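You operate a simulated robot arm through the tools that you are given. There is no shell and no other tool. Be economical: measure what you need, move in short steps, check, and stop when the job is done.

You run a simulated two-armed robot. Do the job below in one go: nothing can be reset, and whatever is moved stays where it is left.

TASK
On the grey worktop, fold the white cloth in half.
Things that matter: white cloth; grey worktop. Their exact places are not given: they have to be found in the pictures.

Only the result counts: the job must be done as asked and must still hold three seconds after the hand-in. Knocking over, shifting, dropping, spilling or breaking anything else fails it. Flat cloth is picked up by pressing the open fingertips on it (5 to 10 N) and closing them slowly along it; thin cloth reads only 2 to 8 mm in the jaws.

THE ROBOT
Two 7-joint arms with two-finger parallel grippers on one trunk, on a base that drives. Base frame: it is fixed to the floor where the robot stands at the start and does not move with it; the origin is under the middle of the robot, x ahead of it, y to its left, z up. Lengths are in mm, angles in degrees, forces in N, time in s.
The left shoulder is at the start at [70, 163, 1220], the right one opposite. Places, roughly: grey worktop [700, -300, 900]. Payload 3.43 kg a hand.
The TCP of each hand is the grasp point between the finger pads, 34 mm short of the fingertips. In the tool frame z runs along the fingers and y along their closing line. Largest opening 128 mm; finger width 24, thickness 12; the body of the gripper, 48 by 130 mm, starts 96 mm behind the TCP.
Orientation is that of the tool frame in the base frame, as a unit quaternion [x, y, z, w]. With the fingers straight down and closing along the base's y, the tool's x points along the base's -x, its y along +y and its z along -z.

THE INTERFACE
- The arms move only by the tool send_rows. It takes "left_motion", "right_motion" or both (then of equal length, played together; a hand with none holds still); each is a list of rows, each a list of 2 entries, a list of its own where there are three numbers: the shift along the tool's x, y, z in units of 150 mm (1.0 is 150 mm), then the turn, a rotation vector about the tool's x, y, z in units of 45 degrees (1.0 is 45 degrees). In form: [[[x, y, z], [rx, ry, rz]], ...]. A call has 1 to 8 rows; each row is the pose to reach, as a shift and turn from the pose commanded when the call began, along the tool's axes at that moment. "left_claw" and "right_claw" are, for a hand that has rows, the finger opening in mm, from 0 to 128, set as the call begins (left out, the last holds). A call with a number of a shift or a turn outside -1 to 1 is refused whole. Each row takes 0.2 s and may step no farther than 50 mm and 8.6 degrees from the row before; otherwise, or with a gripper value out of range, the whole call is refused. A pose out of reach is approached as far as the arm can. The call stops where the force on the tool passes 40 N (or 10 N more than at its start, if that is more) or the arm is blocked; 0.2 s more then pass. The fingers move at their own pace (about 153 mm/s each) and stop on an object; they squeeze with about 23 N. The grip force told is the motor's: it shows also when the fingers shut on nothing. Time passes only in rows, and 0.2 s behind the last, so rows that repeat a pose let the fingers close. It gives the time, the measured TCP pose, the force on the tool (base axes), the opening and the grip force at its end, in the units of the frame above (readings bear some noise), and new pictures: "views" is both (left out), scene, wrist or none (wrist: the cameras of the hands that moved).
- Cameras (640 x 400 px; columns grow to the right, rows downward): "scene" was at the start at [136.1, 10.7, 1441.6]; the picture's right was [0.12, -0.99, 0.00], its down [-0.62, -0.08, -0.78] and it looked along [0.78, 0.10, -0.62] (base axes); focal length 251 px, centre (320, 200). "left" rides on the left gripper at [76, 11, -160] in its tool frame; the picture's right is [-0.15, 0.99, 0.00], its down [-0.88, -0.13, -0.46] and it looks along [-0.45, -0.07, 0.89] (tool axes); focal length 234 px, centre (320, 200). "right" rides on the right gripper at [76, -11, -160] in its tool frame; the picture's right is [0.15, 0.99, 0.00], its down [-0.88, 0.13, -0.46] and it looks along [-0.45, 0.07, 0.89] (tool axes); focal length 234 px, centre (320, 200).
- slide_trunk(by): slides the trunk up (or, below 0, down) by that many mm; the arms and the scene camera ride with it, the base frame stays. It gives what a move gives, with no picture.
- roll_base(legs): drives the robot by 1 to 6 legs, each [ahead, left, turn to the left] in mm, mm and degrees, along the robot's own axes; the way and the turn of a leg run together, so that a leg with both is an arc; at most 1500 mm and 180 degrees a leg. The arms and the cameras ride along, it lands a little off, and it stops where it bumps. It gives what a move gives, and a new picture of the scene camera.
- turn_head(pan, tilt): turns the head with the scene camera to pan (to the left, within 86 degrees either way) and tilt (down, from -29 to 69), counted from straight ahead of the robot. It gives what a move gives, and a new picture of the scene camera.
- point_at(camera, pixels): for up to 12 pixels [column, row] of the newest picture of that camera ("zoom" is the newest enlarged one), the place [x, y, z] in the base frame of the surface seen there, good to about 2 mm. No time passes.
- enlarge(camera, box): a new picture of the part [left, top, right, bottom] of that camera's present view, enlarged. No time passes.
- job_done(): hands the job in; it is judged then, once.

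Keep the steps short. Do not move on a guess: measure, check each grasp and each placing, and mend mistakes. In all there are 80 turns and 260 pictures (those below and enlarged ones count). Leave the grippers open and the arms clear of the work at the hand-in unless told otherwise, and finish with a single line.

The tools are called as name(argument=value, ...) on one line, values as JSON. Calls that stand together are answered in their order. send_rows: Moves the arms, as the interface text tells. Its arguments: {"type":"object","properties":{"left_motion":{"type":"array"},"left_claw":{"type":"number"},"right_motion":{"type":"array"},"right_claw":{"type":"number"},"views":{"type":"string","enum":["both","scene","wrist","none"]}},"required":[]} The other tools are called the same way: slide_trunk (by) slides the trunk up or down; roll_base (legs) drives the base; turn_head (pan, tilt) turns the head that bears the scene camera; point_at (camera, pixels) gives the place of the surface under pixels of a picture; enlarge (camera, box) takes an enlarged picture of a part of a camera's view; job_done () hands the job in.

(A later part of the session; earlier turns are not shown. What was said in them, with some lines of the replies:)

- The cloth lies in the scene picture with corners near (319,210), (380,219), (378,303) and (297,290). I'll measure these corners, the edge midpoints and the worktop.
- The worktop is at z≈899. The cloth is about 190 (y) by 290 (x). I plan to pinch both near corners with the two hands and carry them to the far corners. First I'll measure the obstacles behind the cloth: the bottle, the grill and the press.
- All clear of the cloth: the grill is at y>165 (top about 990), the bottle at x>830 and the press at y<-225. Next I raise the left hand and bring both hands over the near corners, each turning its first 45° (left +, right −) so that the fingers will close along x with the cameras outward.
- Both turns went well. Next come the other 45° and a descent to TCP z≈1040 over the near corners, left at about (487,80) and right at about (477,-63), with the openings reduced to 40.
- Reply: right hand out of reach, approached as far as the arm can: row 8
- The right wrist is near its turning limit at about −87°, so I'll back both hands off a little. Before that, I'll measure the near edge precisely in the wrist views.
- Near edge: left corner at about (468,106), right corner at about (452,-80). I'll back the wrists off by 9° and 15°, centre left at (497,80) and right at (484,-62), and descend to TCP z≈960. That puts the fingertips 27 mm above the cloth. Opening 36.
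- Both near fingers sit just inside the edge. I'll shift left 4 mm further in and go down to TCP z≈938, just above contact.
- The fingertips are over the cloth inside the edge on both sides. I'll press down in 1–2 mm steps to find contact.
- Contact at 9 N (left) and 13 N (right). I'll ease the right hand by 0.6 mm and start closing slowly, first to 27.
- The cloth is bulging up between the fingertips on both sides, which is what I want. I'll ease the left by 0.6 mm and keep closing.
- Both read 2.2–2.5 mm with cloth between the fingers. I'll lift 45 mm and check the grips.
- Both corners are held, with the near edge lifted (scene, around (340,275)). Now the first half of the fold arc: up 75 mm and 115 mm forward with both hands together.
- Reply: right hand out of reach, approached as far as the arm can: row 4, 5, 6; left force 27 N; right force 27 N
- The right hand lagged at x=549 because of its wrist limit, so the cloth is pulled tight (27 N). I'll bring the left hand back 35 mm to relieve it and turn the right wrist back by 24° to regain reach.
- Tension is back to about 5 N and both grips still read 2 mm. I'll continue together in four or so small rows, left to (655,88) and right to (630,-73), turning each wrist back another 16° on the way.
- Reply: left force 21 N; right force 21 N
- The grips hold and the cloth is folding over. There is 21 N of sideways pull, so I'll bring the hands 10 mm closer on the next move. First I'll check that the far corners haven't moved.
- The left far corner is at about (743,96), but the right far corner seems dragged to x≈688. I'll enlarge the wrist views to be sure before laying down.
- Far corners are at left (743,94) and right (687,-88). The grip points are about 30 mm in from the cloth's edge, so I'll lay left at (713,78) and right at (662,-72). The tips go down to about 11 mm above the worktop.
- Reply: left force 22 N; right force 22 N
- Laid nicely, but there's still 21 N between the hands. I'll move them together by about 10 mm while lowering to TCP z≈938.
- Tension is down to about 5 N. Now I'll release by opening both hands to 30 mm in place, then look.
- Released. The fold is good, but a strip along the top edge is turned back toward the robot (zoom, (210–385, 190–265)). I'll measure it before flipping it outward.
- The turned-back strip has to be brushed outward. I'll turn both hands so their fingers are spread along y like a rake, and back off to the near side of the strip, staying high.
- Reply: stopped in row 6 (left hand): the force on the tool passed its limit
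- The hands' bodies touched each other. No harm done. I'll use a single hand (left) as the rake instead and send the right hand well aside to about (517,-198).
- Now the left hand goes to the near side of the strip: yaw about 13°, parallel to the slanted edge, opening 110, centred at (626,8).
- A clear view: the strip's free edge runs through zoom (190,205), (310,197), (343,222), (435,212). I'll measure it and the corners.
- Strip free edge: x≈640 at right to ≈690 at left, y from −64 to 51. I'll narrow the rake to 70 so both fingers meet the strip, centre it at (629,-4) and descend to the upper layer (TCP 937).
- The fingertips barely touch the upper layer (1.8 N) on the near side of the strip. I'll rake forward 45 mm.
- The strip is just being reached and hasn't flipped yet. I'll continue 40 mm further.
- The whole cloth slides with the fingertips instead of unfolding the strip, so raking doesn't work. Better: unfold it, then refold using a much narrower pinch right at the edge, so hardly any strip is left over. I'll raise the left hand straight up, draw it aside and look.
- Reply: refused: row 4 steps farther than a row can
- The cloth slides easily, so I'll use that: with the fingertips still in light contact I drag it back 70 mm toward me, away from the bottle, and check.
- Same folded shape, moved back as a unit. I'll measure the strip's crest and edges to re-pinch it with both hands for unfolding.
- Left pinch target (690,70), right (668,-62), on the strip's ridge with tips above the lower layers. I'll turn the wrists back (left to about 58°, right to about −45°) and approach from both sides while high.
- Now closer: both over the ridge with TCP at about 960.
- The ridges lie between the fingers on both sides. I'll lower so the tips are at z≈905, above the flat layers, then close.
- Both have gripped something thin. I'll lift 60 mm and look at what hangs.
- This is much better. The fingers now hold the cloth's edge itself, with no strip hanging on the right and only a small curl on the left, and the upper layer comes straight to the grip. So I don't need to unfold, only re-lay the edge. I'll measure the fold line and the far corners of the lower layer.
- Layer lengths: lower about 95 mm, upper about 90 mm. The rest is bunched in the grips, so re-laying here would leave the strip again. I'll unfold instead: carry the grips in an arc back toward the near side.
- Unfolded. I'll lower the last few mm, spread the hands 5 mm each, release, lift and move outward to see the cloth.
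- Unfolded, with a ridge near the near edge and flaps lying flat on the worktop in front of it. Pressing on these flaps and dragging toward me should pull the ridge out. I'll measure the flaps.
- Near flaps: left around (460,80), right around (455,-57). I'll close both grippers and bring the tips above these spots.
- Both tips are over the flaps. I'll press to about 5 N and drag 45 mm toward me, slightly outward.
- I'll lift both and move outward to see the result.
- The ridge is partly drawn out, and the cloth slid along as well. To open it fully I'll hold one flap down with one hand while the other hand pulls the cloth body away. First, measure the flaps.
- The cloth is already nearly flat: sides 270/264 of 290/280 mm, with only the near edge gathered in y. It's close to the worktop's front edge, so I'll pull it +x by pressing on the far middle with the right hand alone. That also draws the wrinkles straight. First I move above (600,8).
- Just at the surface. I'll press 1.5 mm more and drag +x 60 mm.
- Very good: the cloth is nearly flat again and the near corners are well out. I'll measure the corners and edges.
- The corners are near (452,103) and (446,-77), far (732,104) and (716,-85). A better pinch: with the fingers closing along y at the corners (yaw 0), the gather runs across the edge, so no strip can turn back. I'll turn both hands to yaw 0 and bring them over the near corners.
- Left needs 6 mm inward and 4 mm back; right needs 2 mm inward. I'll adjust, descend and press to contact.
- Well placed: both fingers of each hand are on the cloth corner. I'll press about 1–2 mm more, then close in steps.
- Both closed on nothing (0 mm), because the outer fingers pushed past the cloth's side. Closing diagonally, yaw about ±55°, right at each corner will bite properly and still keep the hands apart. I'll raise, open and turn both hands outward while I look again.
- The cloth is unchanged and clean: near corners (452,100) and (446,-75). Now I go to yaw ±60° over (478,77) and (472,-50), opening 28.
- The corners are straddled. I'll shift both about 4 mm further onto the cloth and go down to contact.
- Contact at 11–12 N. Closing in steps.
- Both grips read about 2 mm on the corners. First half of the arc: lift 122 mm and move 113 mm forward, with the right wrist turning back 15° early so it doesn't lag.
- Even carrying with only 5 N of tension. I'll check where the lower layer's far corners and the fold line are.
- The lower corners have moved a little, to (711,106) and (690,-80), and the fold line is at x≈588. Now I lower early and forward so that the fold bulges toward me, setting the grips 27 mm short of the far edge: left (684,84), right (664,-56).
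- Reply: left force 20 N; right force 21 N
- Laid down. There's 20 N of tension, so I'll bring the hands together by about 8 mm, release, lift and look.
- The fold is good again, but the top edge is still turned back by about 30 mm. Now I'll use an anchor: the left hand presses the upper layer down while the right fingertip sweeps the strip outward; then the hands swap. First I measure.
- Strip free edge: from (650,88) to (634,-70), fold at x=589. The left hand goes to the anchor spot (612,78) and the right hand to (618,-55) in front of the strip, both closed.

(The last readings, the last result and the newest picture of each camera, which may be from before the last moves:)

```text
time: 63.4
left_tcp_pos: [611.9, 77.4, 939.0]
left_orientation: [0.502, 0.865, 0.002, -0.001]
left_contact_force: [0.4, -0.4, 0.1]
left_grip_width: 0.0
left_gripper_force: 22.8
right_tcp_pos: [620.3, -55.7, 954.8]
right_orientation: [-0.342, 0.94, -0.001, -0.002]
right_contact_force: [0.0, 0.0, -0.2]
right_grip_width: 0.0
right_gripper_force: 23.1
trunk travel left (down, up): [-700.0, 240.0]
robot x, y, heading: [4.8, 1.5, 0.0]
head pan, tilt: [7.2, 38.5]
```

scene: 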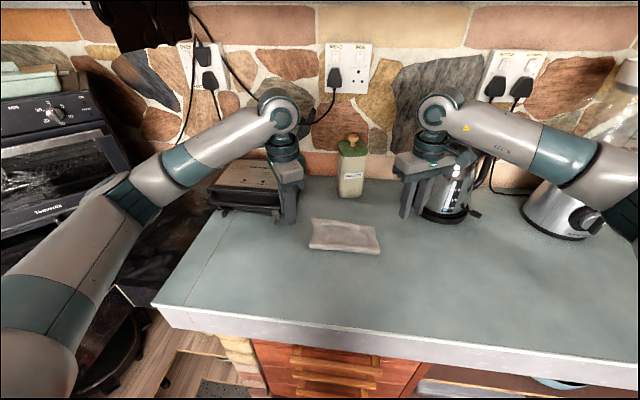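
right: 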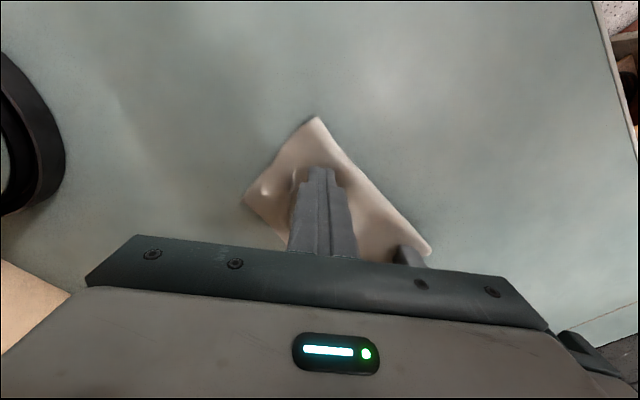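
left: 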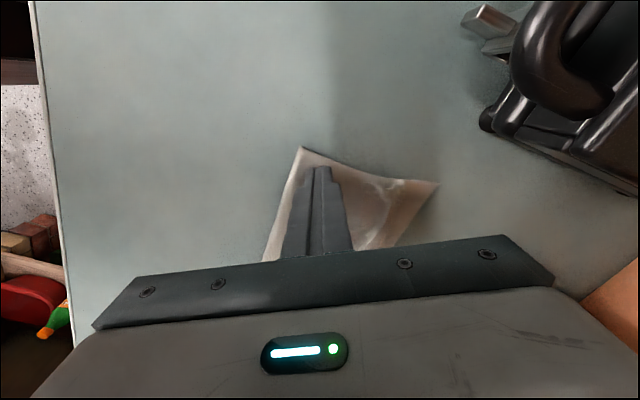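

I'll back the right tip off 8 mm and lower it to just touching, and press the left anchor to about 10 N.

send_rows(left_motion=[[[0, 0, 0.015], [0, 0, 0]], [[0, 0, 0.025], [0, 0, 0]], [[0, 0, 0.033], [0, 0, 0]]], right_motion=[[[0.04, 0.034, 0.03], [0, 0, 0]], [[0.04, 0.034, 0.08], [0, 0, 0]], [[0.04, 0.034, 0.119], [0, 0, 0]]], views="none")

```text
time: 64.2
left_tcp_pos: [612.6, 79.6, 936.0]
left_orientation: [0.5, 0.866, 0.002, -0.001]
left_contact_force: [0.7, -0.4, 2.5]
left_grip_width: 0.1
left_gripper_force: 22.8
right_tcp_pos: [611.5, -54.9, 936.0]
right_orientation: [-0.342, 0.94, -0.001, -0.002]
right_contact_force: [0.3, 0.0, 0.0]
right_grip_width: 0.2
right_gripper_force: 22.7
trunk travel left (down, up): [-700.0, 240.0]
robot x, y, heading: [-1.7, -1.3, -0.1]
head pan, tilt: [7.2, 38.5]
```

The anchor needs a bit more, so press 2 mm deeper. Then the right fingertip, just grazing, sweeps +x 100 mm.

send_rows(left_motion=[[[0, 0, 0.014], [0, 0, 0]], [[0, 0, 0.014], [0, 0, 0]], [[0, 0, 0.014], [0, 0, 0]], [[0, 0, 0.014], [0, 0, 0]], [[0, 0, 0.014], [0, 0, 0]], [[0, 0, 0.014], [0, 0, 0]], [[0, 0, 0.014], [0, 0, 0]]], right_motion=[[[0, 0, 0], [0, 0, 0]], [[-0.085, -0.071, 0], [0, 0, 0]], [[-0.17, -0.143, 0], [0, 0, 0]], [[-0.255, -0.214, 0], [0, 0, 0]], [[-0.34, -0.286, 0], [0, 0, 0]], [[-0.425, -0.357, 0], [0, 0, 0]], [[-0.511, -0.429, 0], [0, 0, 0]]], views="both")

enlarge(camera="right", box=[220, 80, 480, 270])

```text
time: 65.8
left_tcp_pos: [611.0, 79.0, 934.7]
left_orientation: [0.501, 0.866, 0.002, 0.0]
left_contact_force: [6.2, 1.7, 30.6]
left_grip_width: 0.0
left_gripper_force: 22.6
right_tcp_pos: [710.4, -54.4, 937.7]
right_orientation: [-0.342, 0.94, -0.002, -0.001]
right_contact_force: [0.1, 0.1, -0.9]
right_grip_width: 0.0
right_gripper_force: 23.0
trunk travel left (down, up): [-700.0, 240.0]
robot x, y, heading: [-2.6, -1.8, 0.1]
head pan, tilt: [7.2, 38.5]
```

scene: 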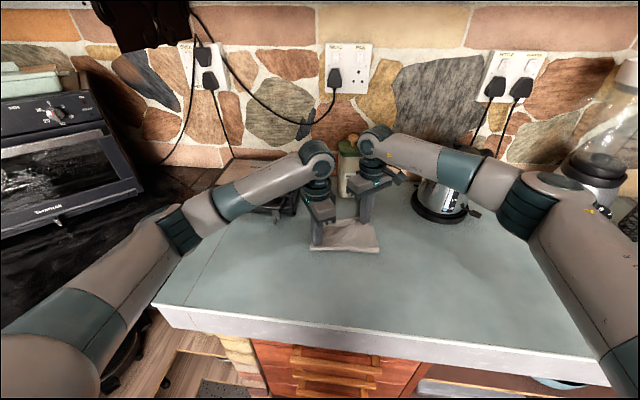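
right: 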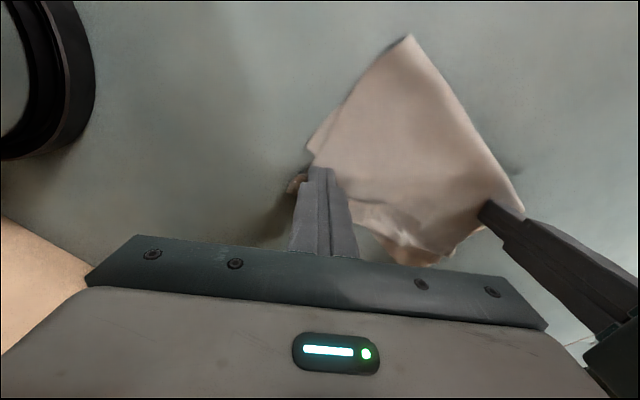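
left: 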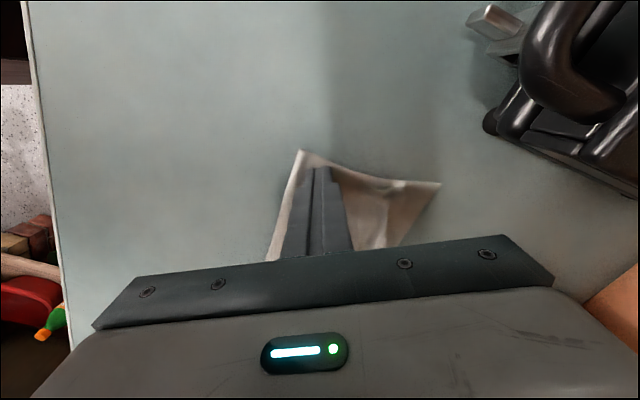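

```text
2.11 times, centred on (350, 175) of right
```

zoom: 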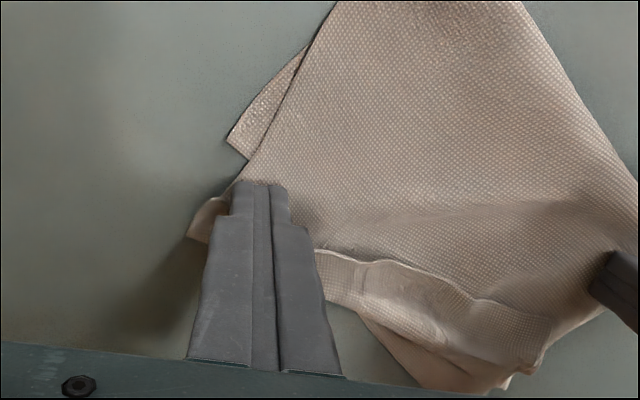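

The anchored sweep works: on the right the strip has flipped outward (zoom (200,215)). I'll push it 15 mm further, then swap. The right hand becomes the anchor at (612,-60) and the left goes to its sweep start (628,58).

send_rows(left_motion=[[[0, 0, 0], [0, 0, 0]], [[0, 0, 0], [0, 0, 0]], [[0, 0, -0.1], [0, 0, 0]], [[0, 0, -0.27], [0, 0, 0]], [[-0.09, 0.014, -0.27], [0, 0, 0]], [[-0.178, 0.028, -0.27], [0, 0, 0]], [[-0.178, 0.028, -0.2], [0, 0, 0]], [[-0.178, 0.028, -0.04], [0, 0, 0]]], right_motion=[[[-0.077, -0.064, 0], [0, 0, 0]], [[-0.077, -0.064, -0.2], [0, 0, 0]], [[0, 0, -0.4], [0, 0, 0]], [[0.2, 0.15, -0.4], [0, 0, 0]], [[0.4, 0.3, -0.4], [0, 0, 0]], [[0.526, 0.39, -0.4], [0, 0, 0]], [[0.526, 0.39, -0.2], [0, 0, 0]], [[0.526, 0.39, 0.0], [0, 0, 0]]], views="wrist")

enlarge(camera="left", box=[220, 100, 460, 270])

```text
time: 67.6
left_tcp_pos: [630.4, 58.3, 938.2]
left_orientation: [0.501, 0.866, 0.001, -0.001]
left_contact_force: [-0.1, 0.1, 0.0]
left_grip_width: 0.0
left_gripper_force: 23.0
right_tcp_pos: [615.3, -60.4, 936.5]
right_orientation: [-0.341, 0.94, 0.0, -0.002]
right_contact_force: [0.1, 0.6, 0.0]
right_grip_width: 0.0
right_gripper_force: 22.6
trunk travel left (down, up): [-700.0, 240.0]
robot x, y, heading: [-0.9, 2.5, -0.1]
head pan, tilt: [7.2, 38.5]
```

right: 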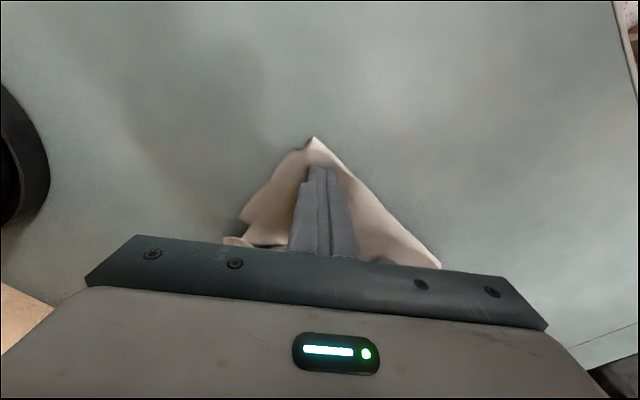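
left: 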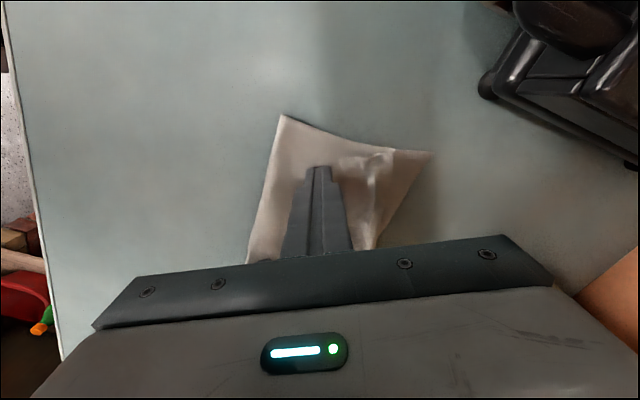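

```text
2.35 times, centred on (340, 185) of left
```

zoom: 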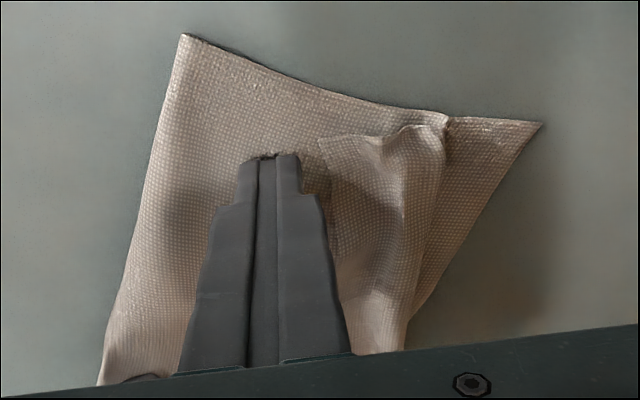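

The left tip sits right at the strip's edge. I'll shift it 10 mm toward the corner, press the right anchor, and sweep +x 95 mm.

send_rows(left_motion=[[[0.071, 0.01, 0.008], [0, 0, 0]], [[0.071, 0.01, 0.01], [0, 0, 0]], [[0.011, 0.114, 0.01], [0, 0, 0]], [[-0.049, 0.218, 0.01], [0, 0, 0]], [[-0.109, 0.322, 0.01], [0, 0, 0]], [[-0.169, 0.426, 0.01], [0, 0, 0]], [[-0.23, 0.53, 0.01], [0, 0, 0]], [[-0.262, 0.586, 0.01], [0, 0, 0]]], right_motion=[[[0, 0, 0.012], [0, 0, 0]], [[0, 0, 0.022], [0, 0, 0]], [[0, 0, 0.022], [0, 0, 0]], [[0, 0, 0.022], [0, 0, 0]], [[0, 0, 0.022], [0, 0, 0]], [[0, 0, 0.022], [0, 0, 0]], [[0, 0, 0.022], [0, 0, 0]], [[0, 0, 0.022], [0, 0, 0]]], views="wrist")

enlarge(camera="left", box=[180, 80, 440, 270])

```text
time: 69.4
left_tcp_pos: [725.3, 66.7, 939.0]
left_orientation: [0.499, 0.866, 0.002, 0.001]
left_contact_force: [0.0, 0.4, -0.7]
left_grip_width: 0.0
left_gripper_force: 22.9
right_tcp_pos: [614.4, -61.7, 935.2]
right_orientation: [-0.341, 0.94, -0.002, 0.0]
right_contact_force: [4.8, 0.2, 26.2]
right_grip_width: 0.0
right_gripper_force: 23.1
trunk travel left (down, up): [-700.0, 240.0]
robot x, y, heading: [0.8, 2.8, -0.1]
head pan, tilt: [7.2, 38.5]
```

right: 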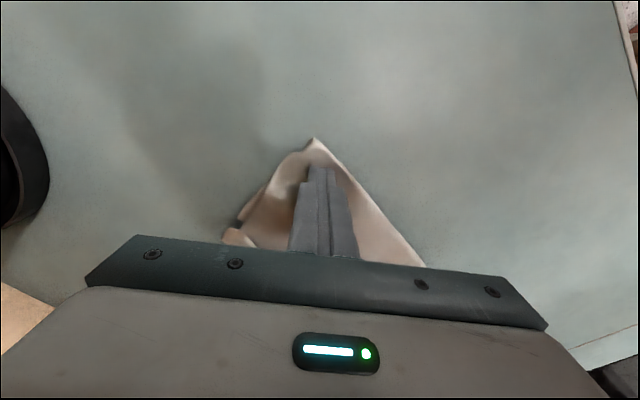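
left: 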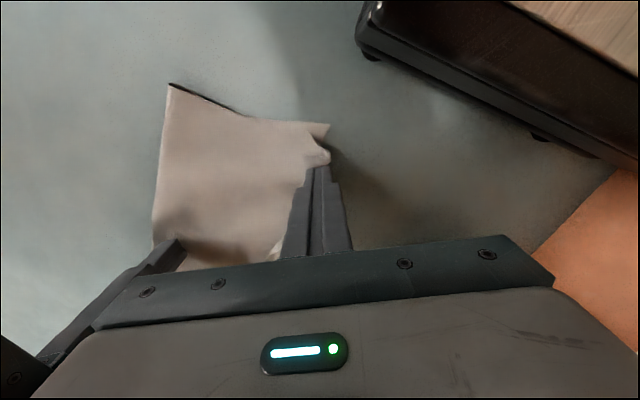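

```text
2.11 times, centred on (310, 175) of left
```

zoom: 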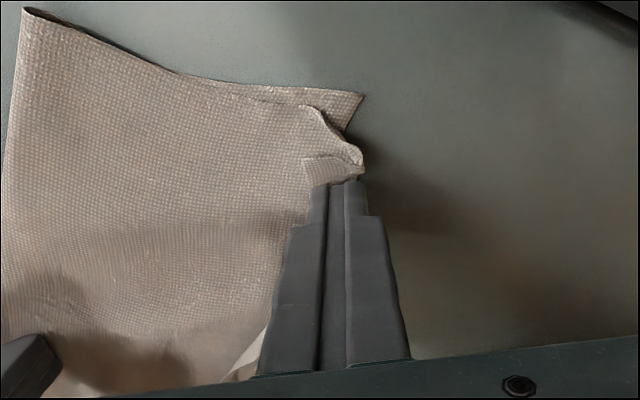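

Mostly flipped; just a small corner remains at the fingertip. I'll push 18 mm further and slightly outward, then lift both and look.

send_rows(left_motion=[[[-0.02, 0.06, 0], [0, 0, 0]], [[-0.02, 0.12, 0], [0, 0, 0]], [[-0.02, 0.12, -0.15], [0, 0, 0]], [[-0.02, 0.1, -0.4], [0, 0, 0]], [[0.1, -0.05, -0.6], [0, 0, 0]], [[0.3, -0.2, -0.7], [0, 0, 0]], [[0.5, -0.4, -0.7], [0, 0, 0]], [[0.65, -0.6, -0.7], [0, 0, 0]]], right_motion=[[[0, 0, 0], [0, 0, 0]], [[0, 0, 0], [0, 0, 0]], [[0, 0, 0], [0, 0, 0]], [[0, 0, -0.15], [0, 0, 0]], [[0, 0, -0.4], [0, 0, 0]], [[0.05, -0.2, -0.6], [0, 0, 0]], [[0.1, -0.45, -0.65], [0, 0, 0]], [[0.2, -0.7, -0.65], [0, 0, 0]]], views="scene")

enlarge(camera="scene", box=[280, 180, 400, 270])

```text
time: 71.2
left_tcp_pos: [599.4, 107.9, 1044.4]
left_orientation: [0.5, 0.866, 0.002, 0.0]
left_contact_force: [-0.2, 0.3, -0.1]
left_grip_width: 0.1
left_gripper_force: 23.0
right_tcp_pos: [657.3, -160.1, 1032.9]
right_orientation: [-0.342, 0.94, -0.001, -0.001]
right_contact_force: [0.1, -1.1, 0.2]
right_grip_width: 0.0
right_gripper_force: 23.5
trunk travel left (down, up): [-700.0, 240.0]
robot x, y, heading: [1.2, -1.2, 0.0]
head pan, tilt: [7.2, 38.5]
```

scene: 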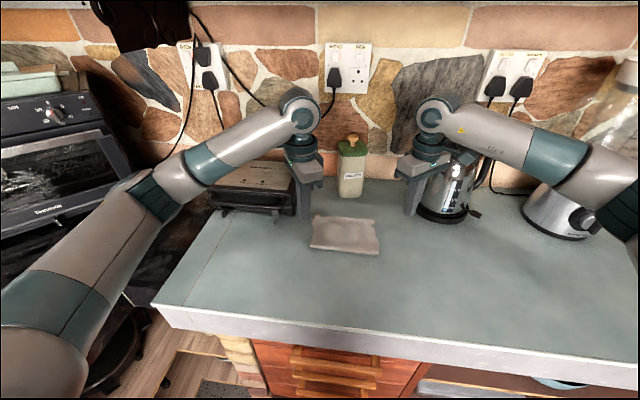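

```text
4.44 times, centred on (340, 225) of scene
```

zoom: 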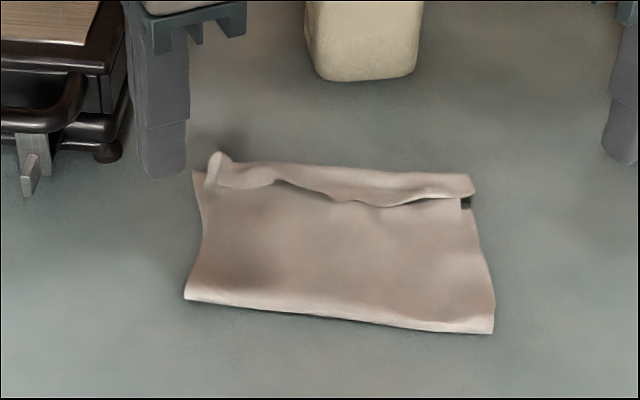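

A big improvement: only a narrow lip along the far edge is still turned back. I'll measure.

point_at(camera="zoom", pixels=[[196, 175], [215, 158], [275, 182], [240, 172], [340, 200], [395, 204], [465, 190], [467, 207], [188, 295], [492, 328], [350, 172], [420, 185]])

```text
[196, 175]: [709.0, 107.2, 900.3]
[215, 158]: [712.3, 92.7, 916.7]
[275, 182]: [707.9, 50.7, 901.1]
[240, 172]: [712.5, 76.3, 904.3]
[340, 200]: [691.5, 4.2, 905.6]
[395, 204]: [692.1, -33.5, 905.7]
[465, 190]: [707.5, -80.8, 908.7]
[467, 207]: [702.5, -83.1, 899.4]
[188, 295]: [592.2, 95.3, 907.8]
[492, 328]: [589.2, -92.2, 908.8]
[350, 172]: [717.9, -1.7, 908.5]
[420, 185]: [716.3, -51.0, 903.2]
```

The upper corners now lie on the lower ones: left (712,93) on (709,107), right (707,-81) on (702,-83). The free edge is within about 15 mm of the lower edge, so the cloth is folded in half with its edges together. Any further push would overshoot. I'll open the grippers and move the arms clear, left up over the free worktop and right up and back.

send_rows(left_motion=[[[0.1, -0.1, -0.15], [0, 0, 0]], [[0.25, -0.25, -0.3], [0, 0, 0]], [[0.45, -0.4, -0.4], [0, 0, 0]], [[0.65, -0.5, -0.5], [0, 0, 0]], [[0.8, -0.6, -0.5], [0, 0, 0]], [[0.8, -0.6, -0.5], [0, 0, 0]]], right_motion=[[[0.1, 0, -0.15], [0, 0, 0]], [[0.25, 0, -0.3], [0, 0, 0]], [[0.45, -0.05, -0.4], [0, 0, 0]], [[0.65, -0.1, -0.5], [0, 0, 0]], [[0.8, -0.15, -0.5], [0, 0, 0]], [[0.8, -0.15, -0.5], [0, 0, 0]]], left_claw=60, right_claw=60, views="scene")

enlarge(camera="scene", box=[280, 180, 400, 270])

```text
time: 72.6
left_tcp_pos: [462.9, 165.7, 1117.4]
left_orientation: [0.5, 0.866, 0.001, -0.002]
left_contact_force: [-0.4, -0.5, 0.3]
left_grip_width: 59.9
left_gripper_force: 0.1
right_tcp_pos: [580.9, -254.6, 1105.8]
right_orientation: [-0.342, 0.94, -0.002, -0.002]
right_contact_force: [-0.5, 0.3, -1.5]
right_grip_width: 60.0
right_gripper_force: 0.1
trunk travel left (down, up): [-700.0, 240.0]
robot x, y, heading: [1.3, -3.4, -0.0]
head pan, tilt: [7.2, 38.5]
```

scene: 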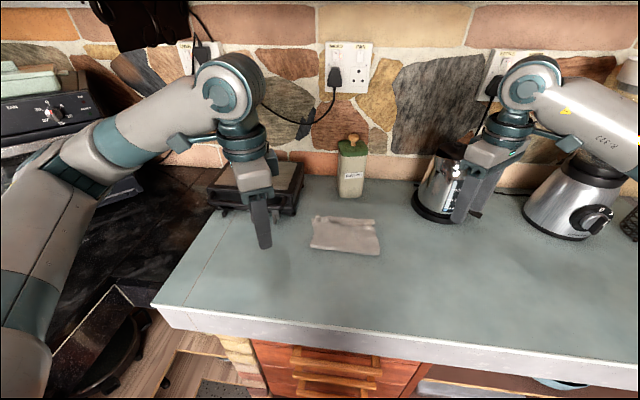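

```text
4.44 times, centred on (340, 225) of scene
```

zoom: 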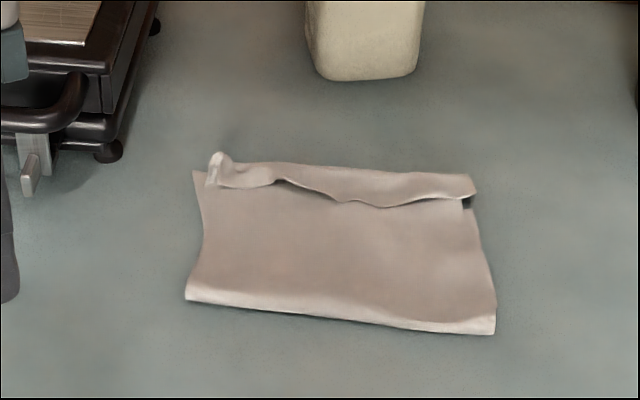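

The cloth lies stable, folded in half. The grippers are open, the arms are clear and nothing else has moved. Handing in.

job_done()

```text
The job is handed in.
```

The white cloth is folded in half on the grey worktop with its corners within about 15 mm of each other; a narrow lip (about 10–30 mm) at the far edge is still turned back, and the fold line is roughly 18 mm off the middle.
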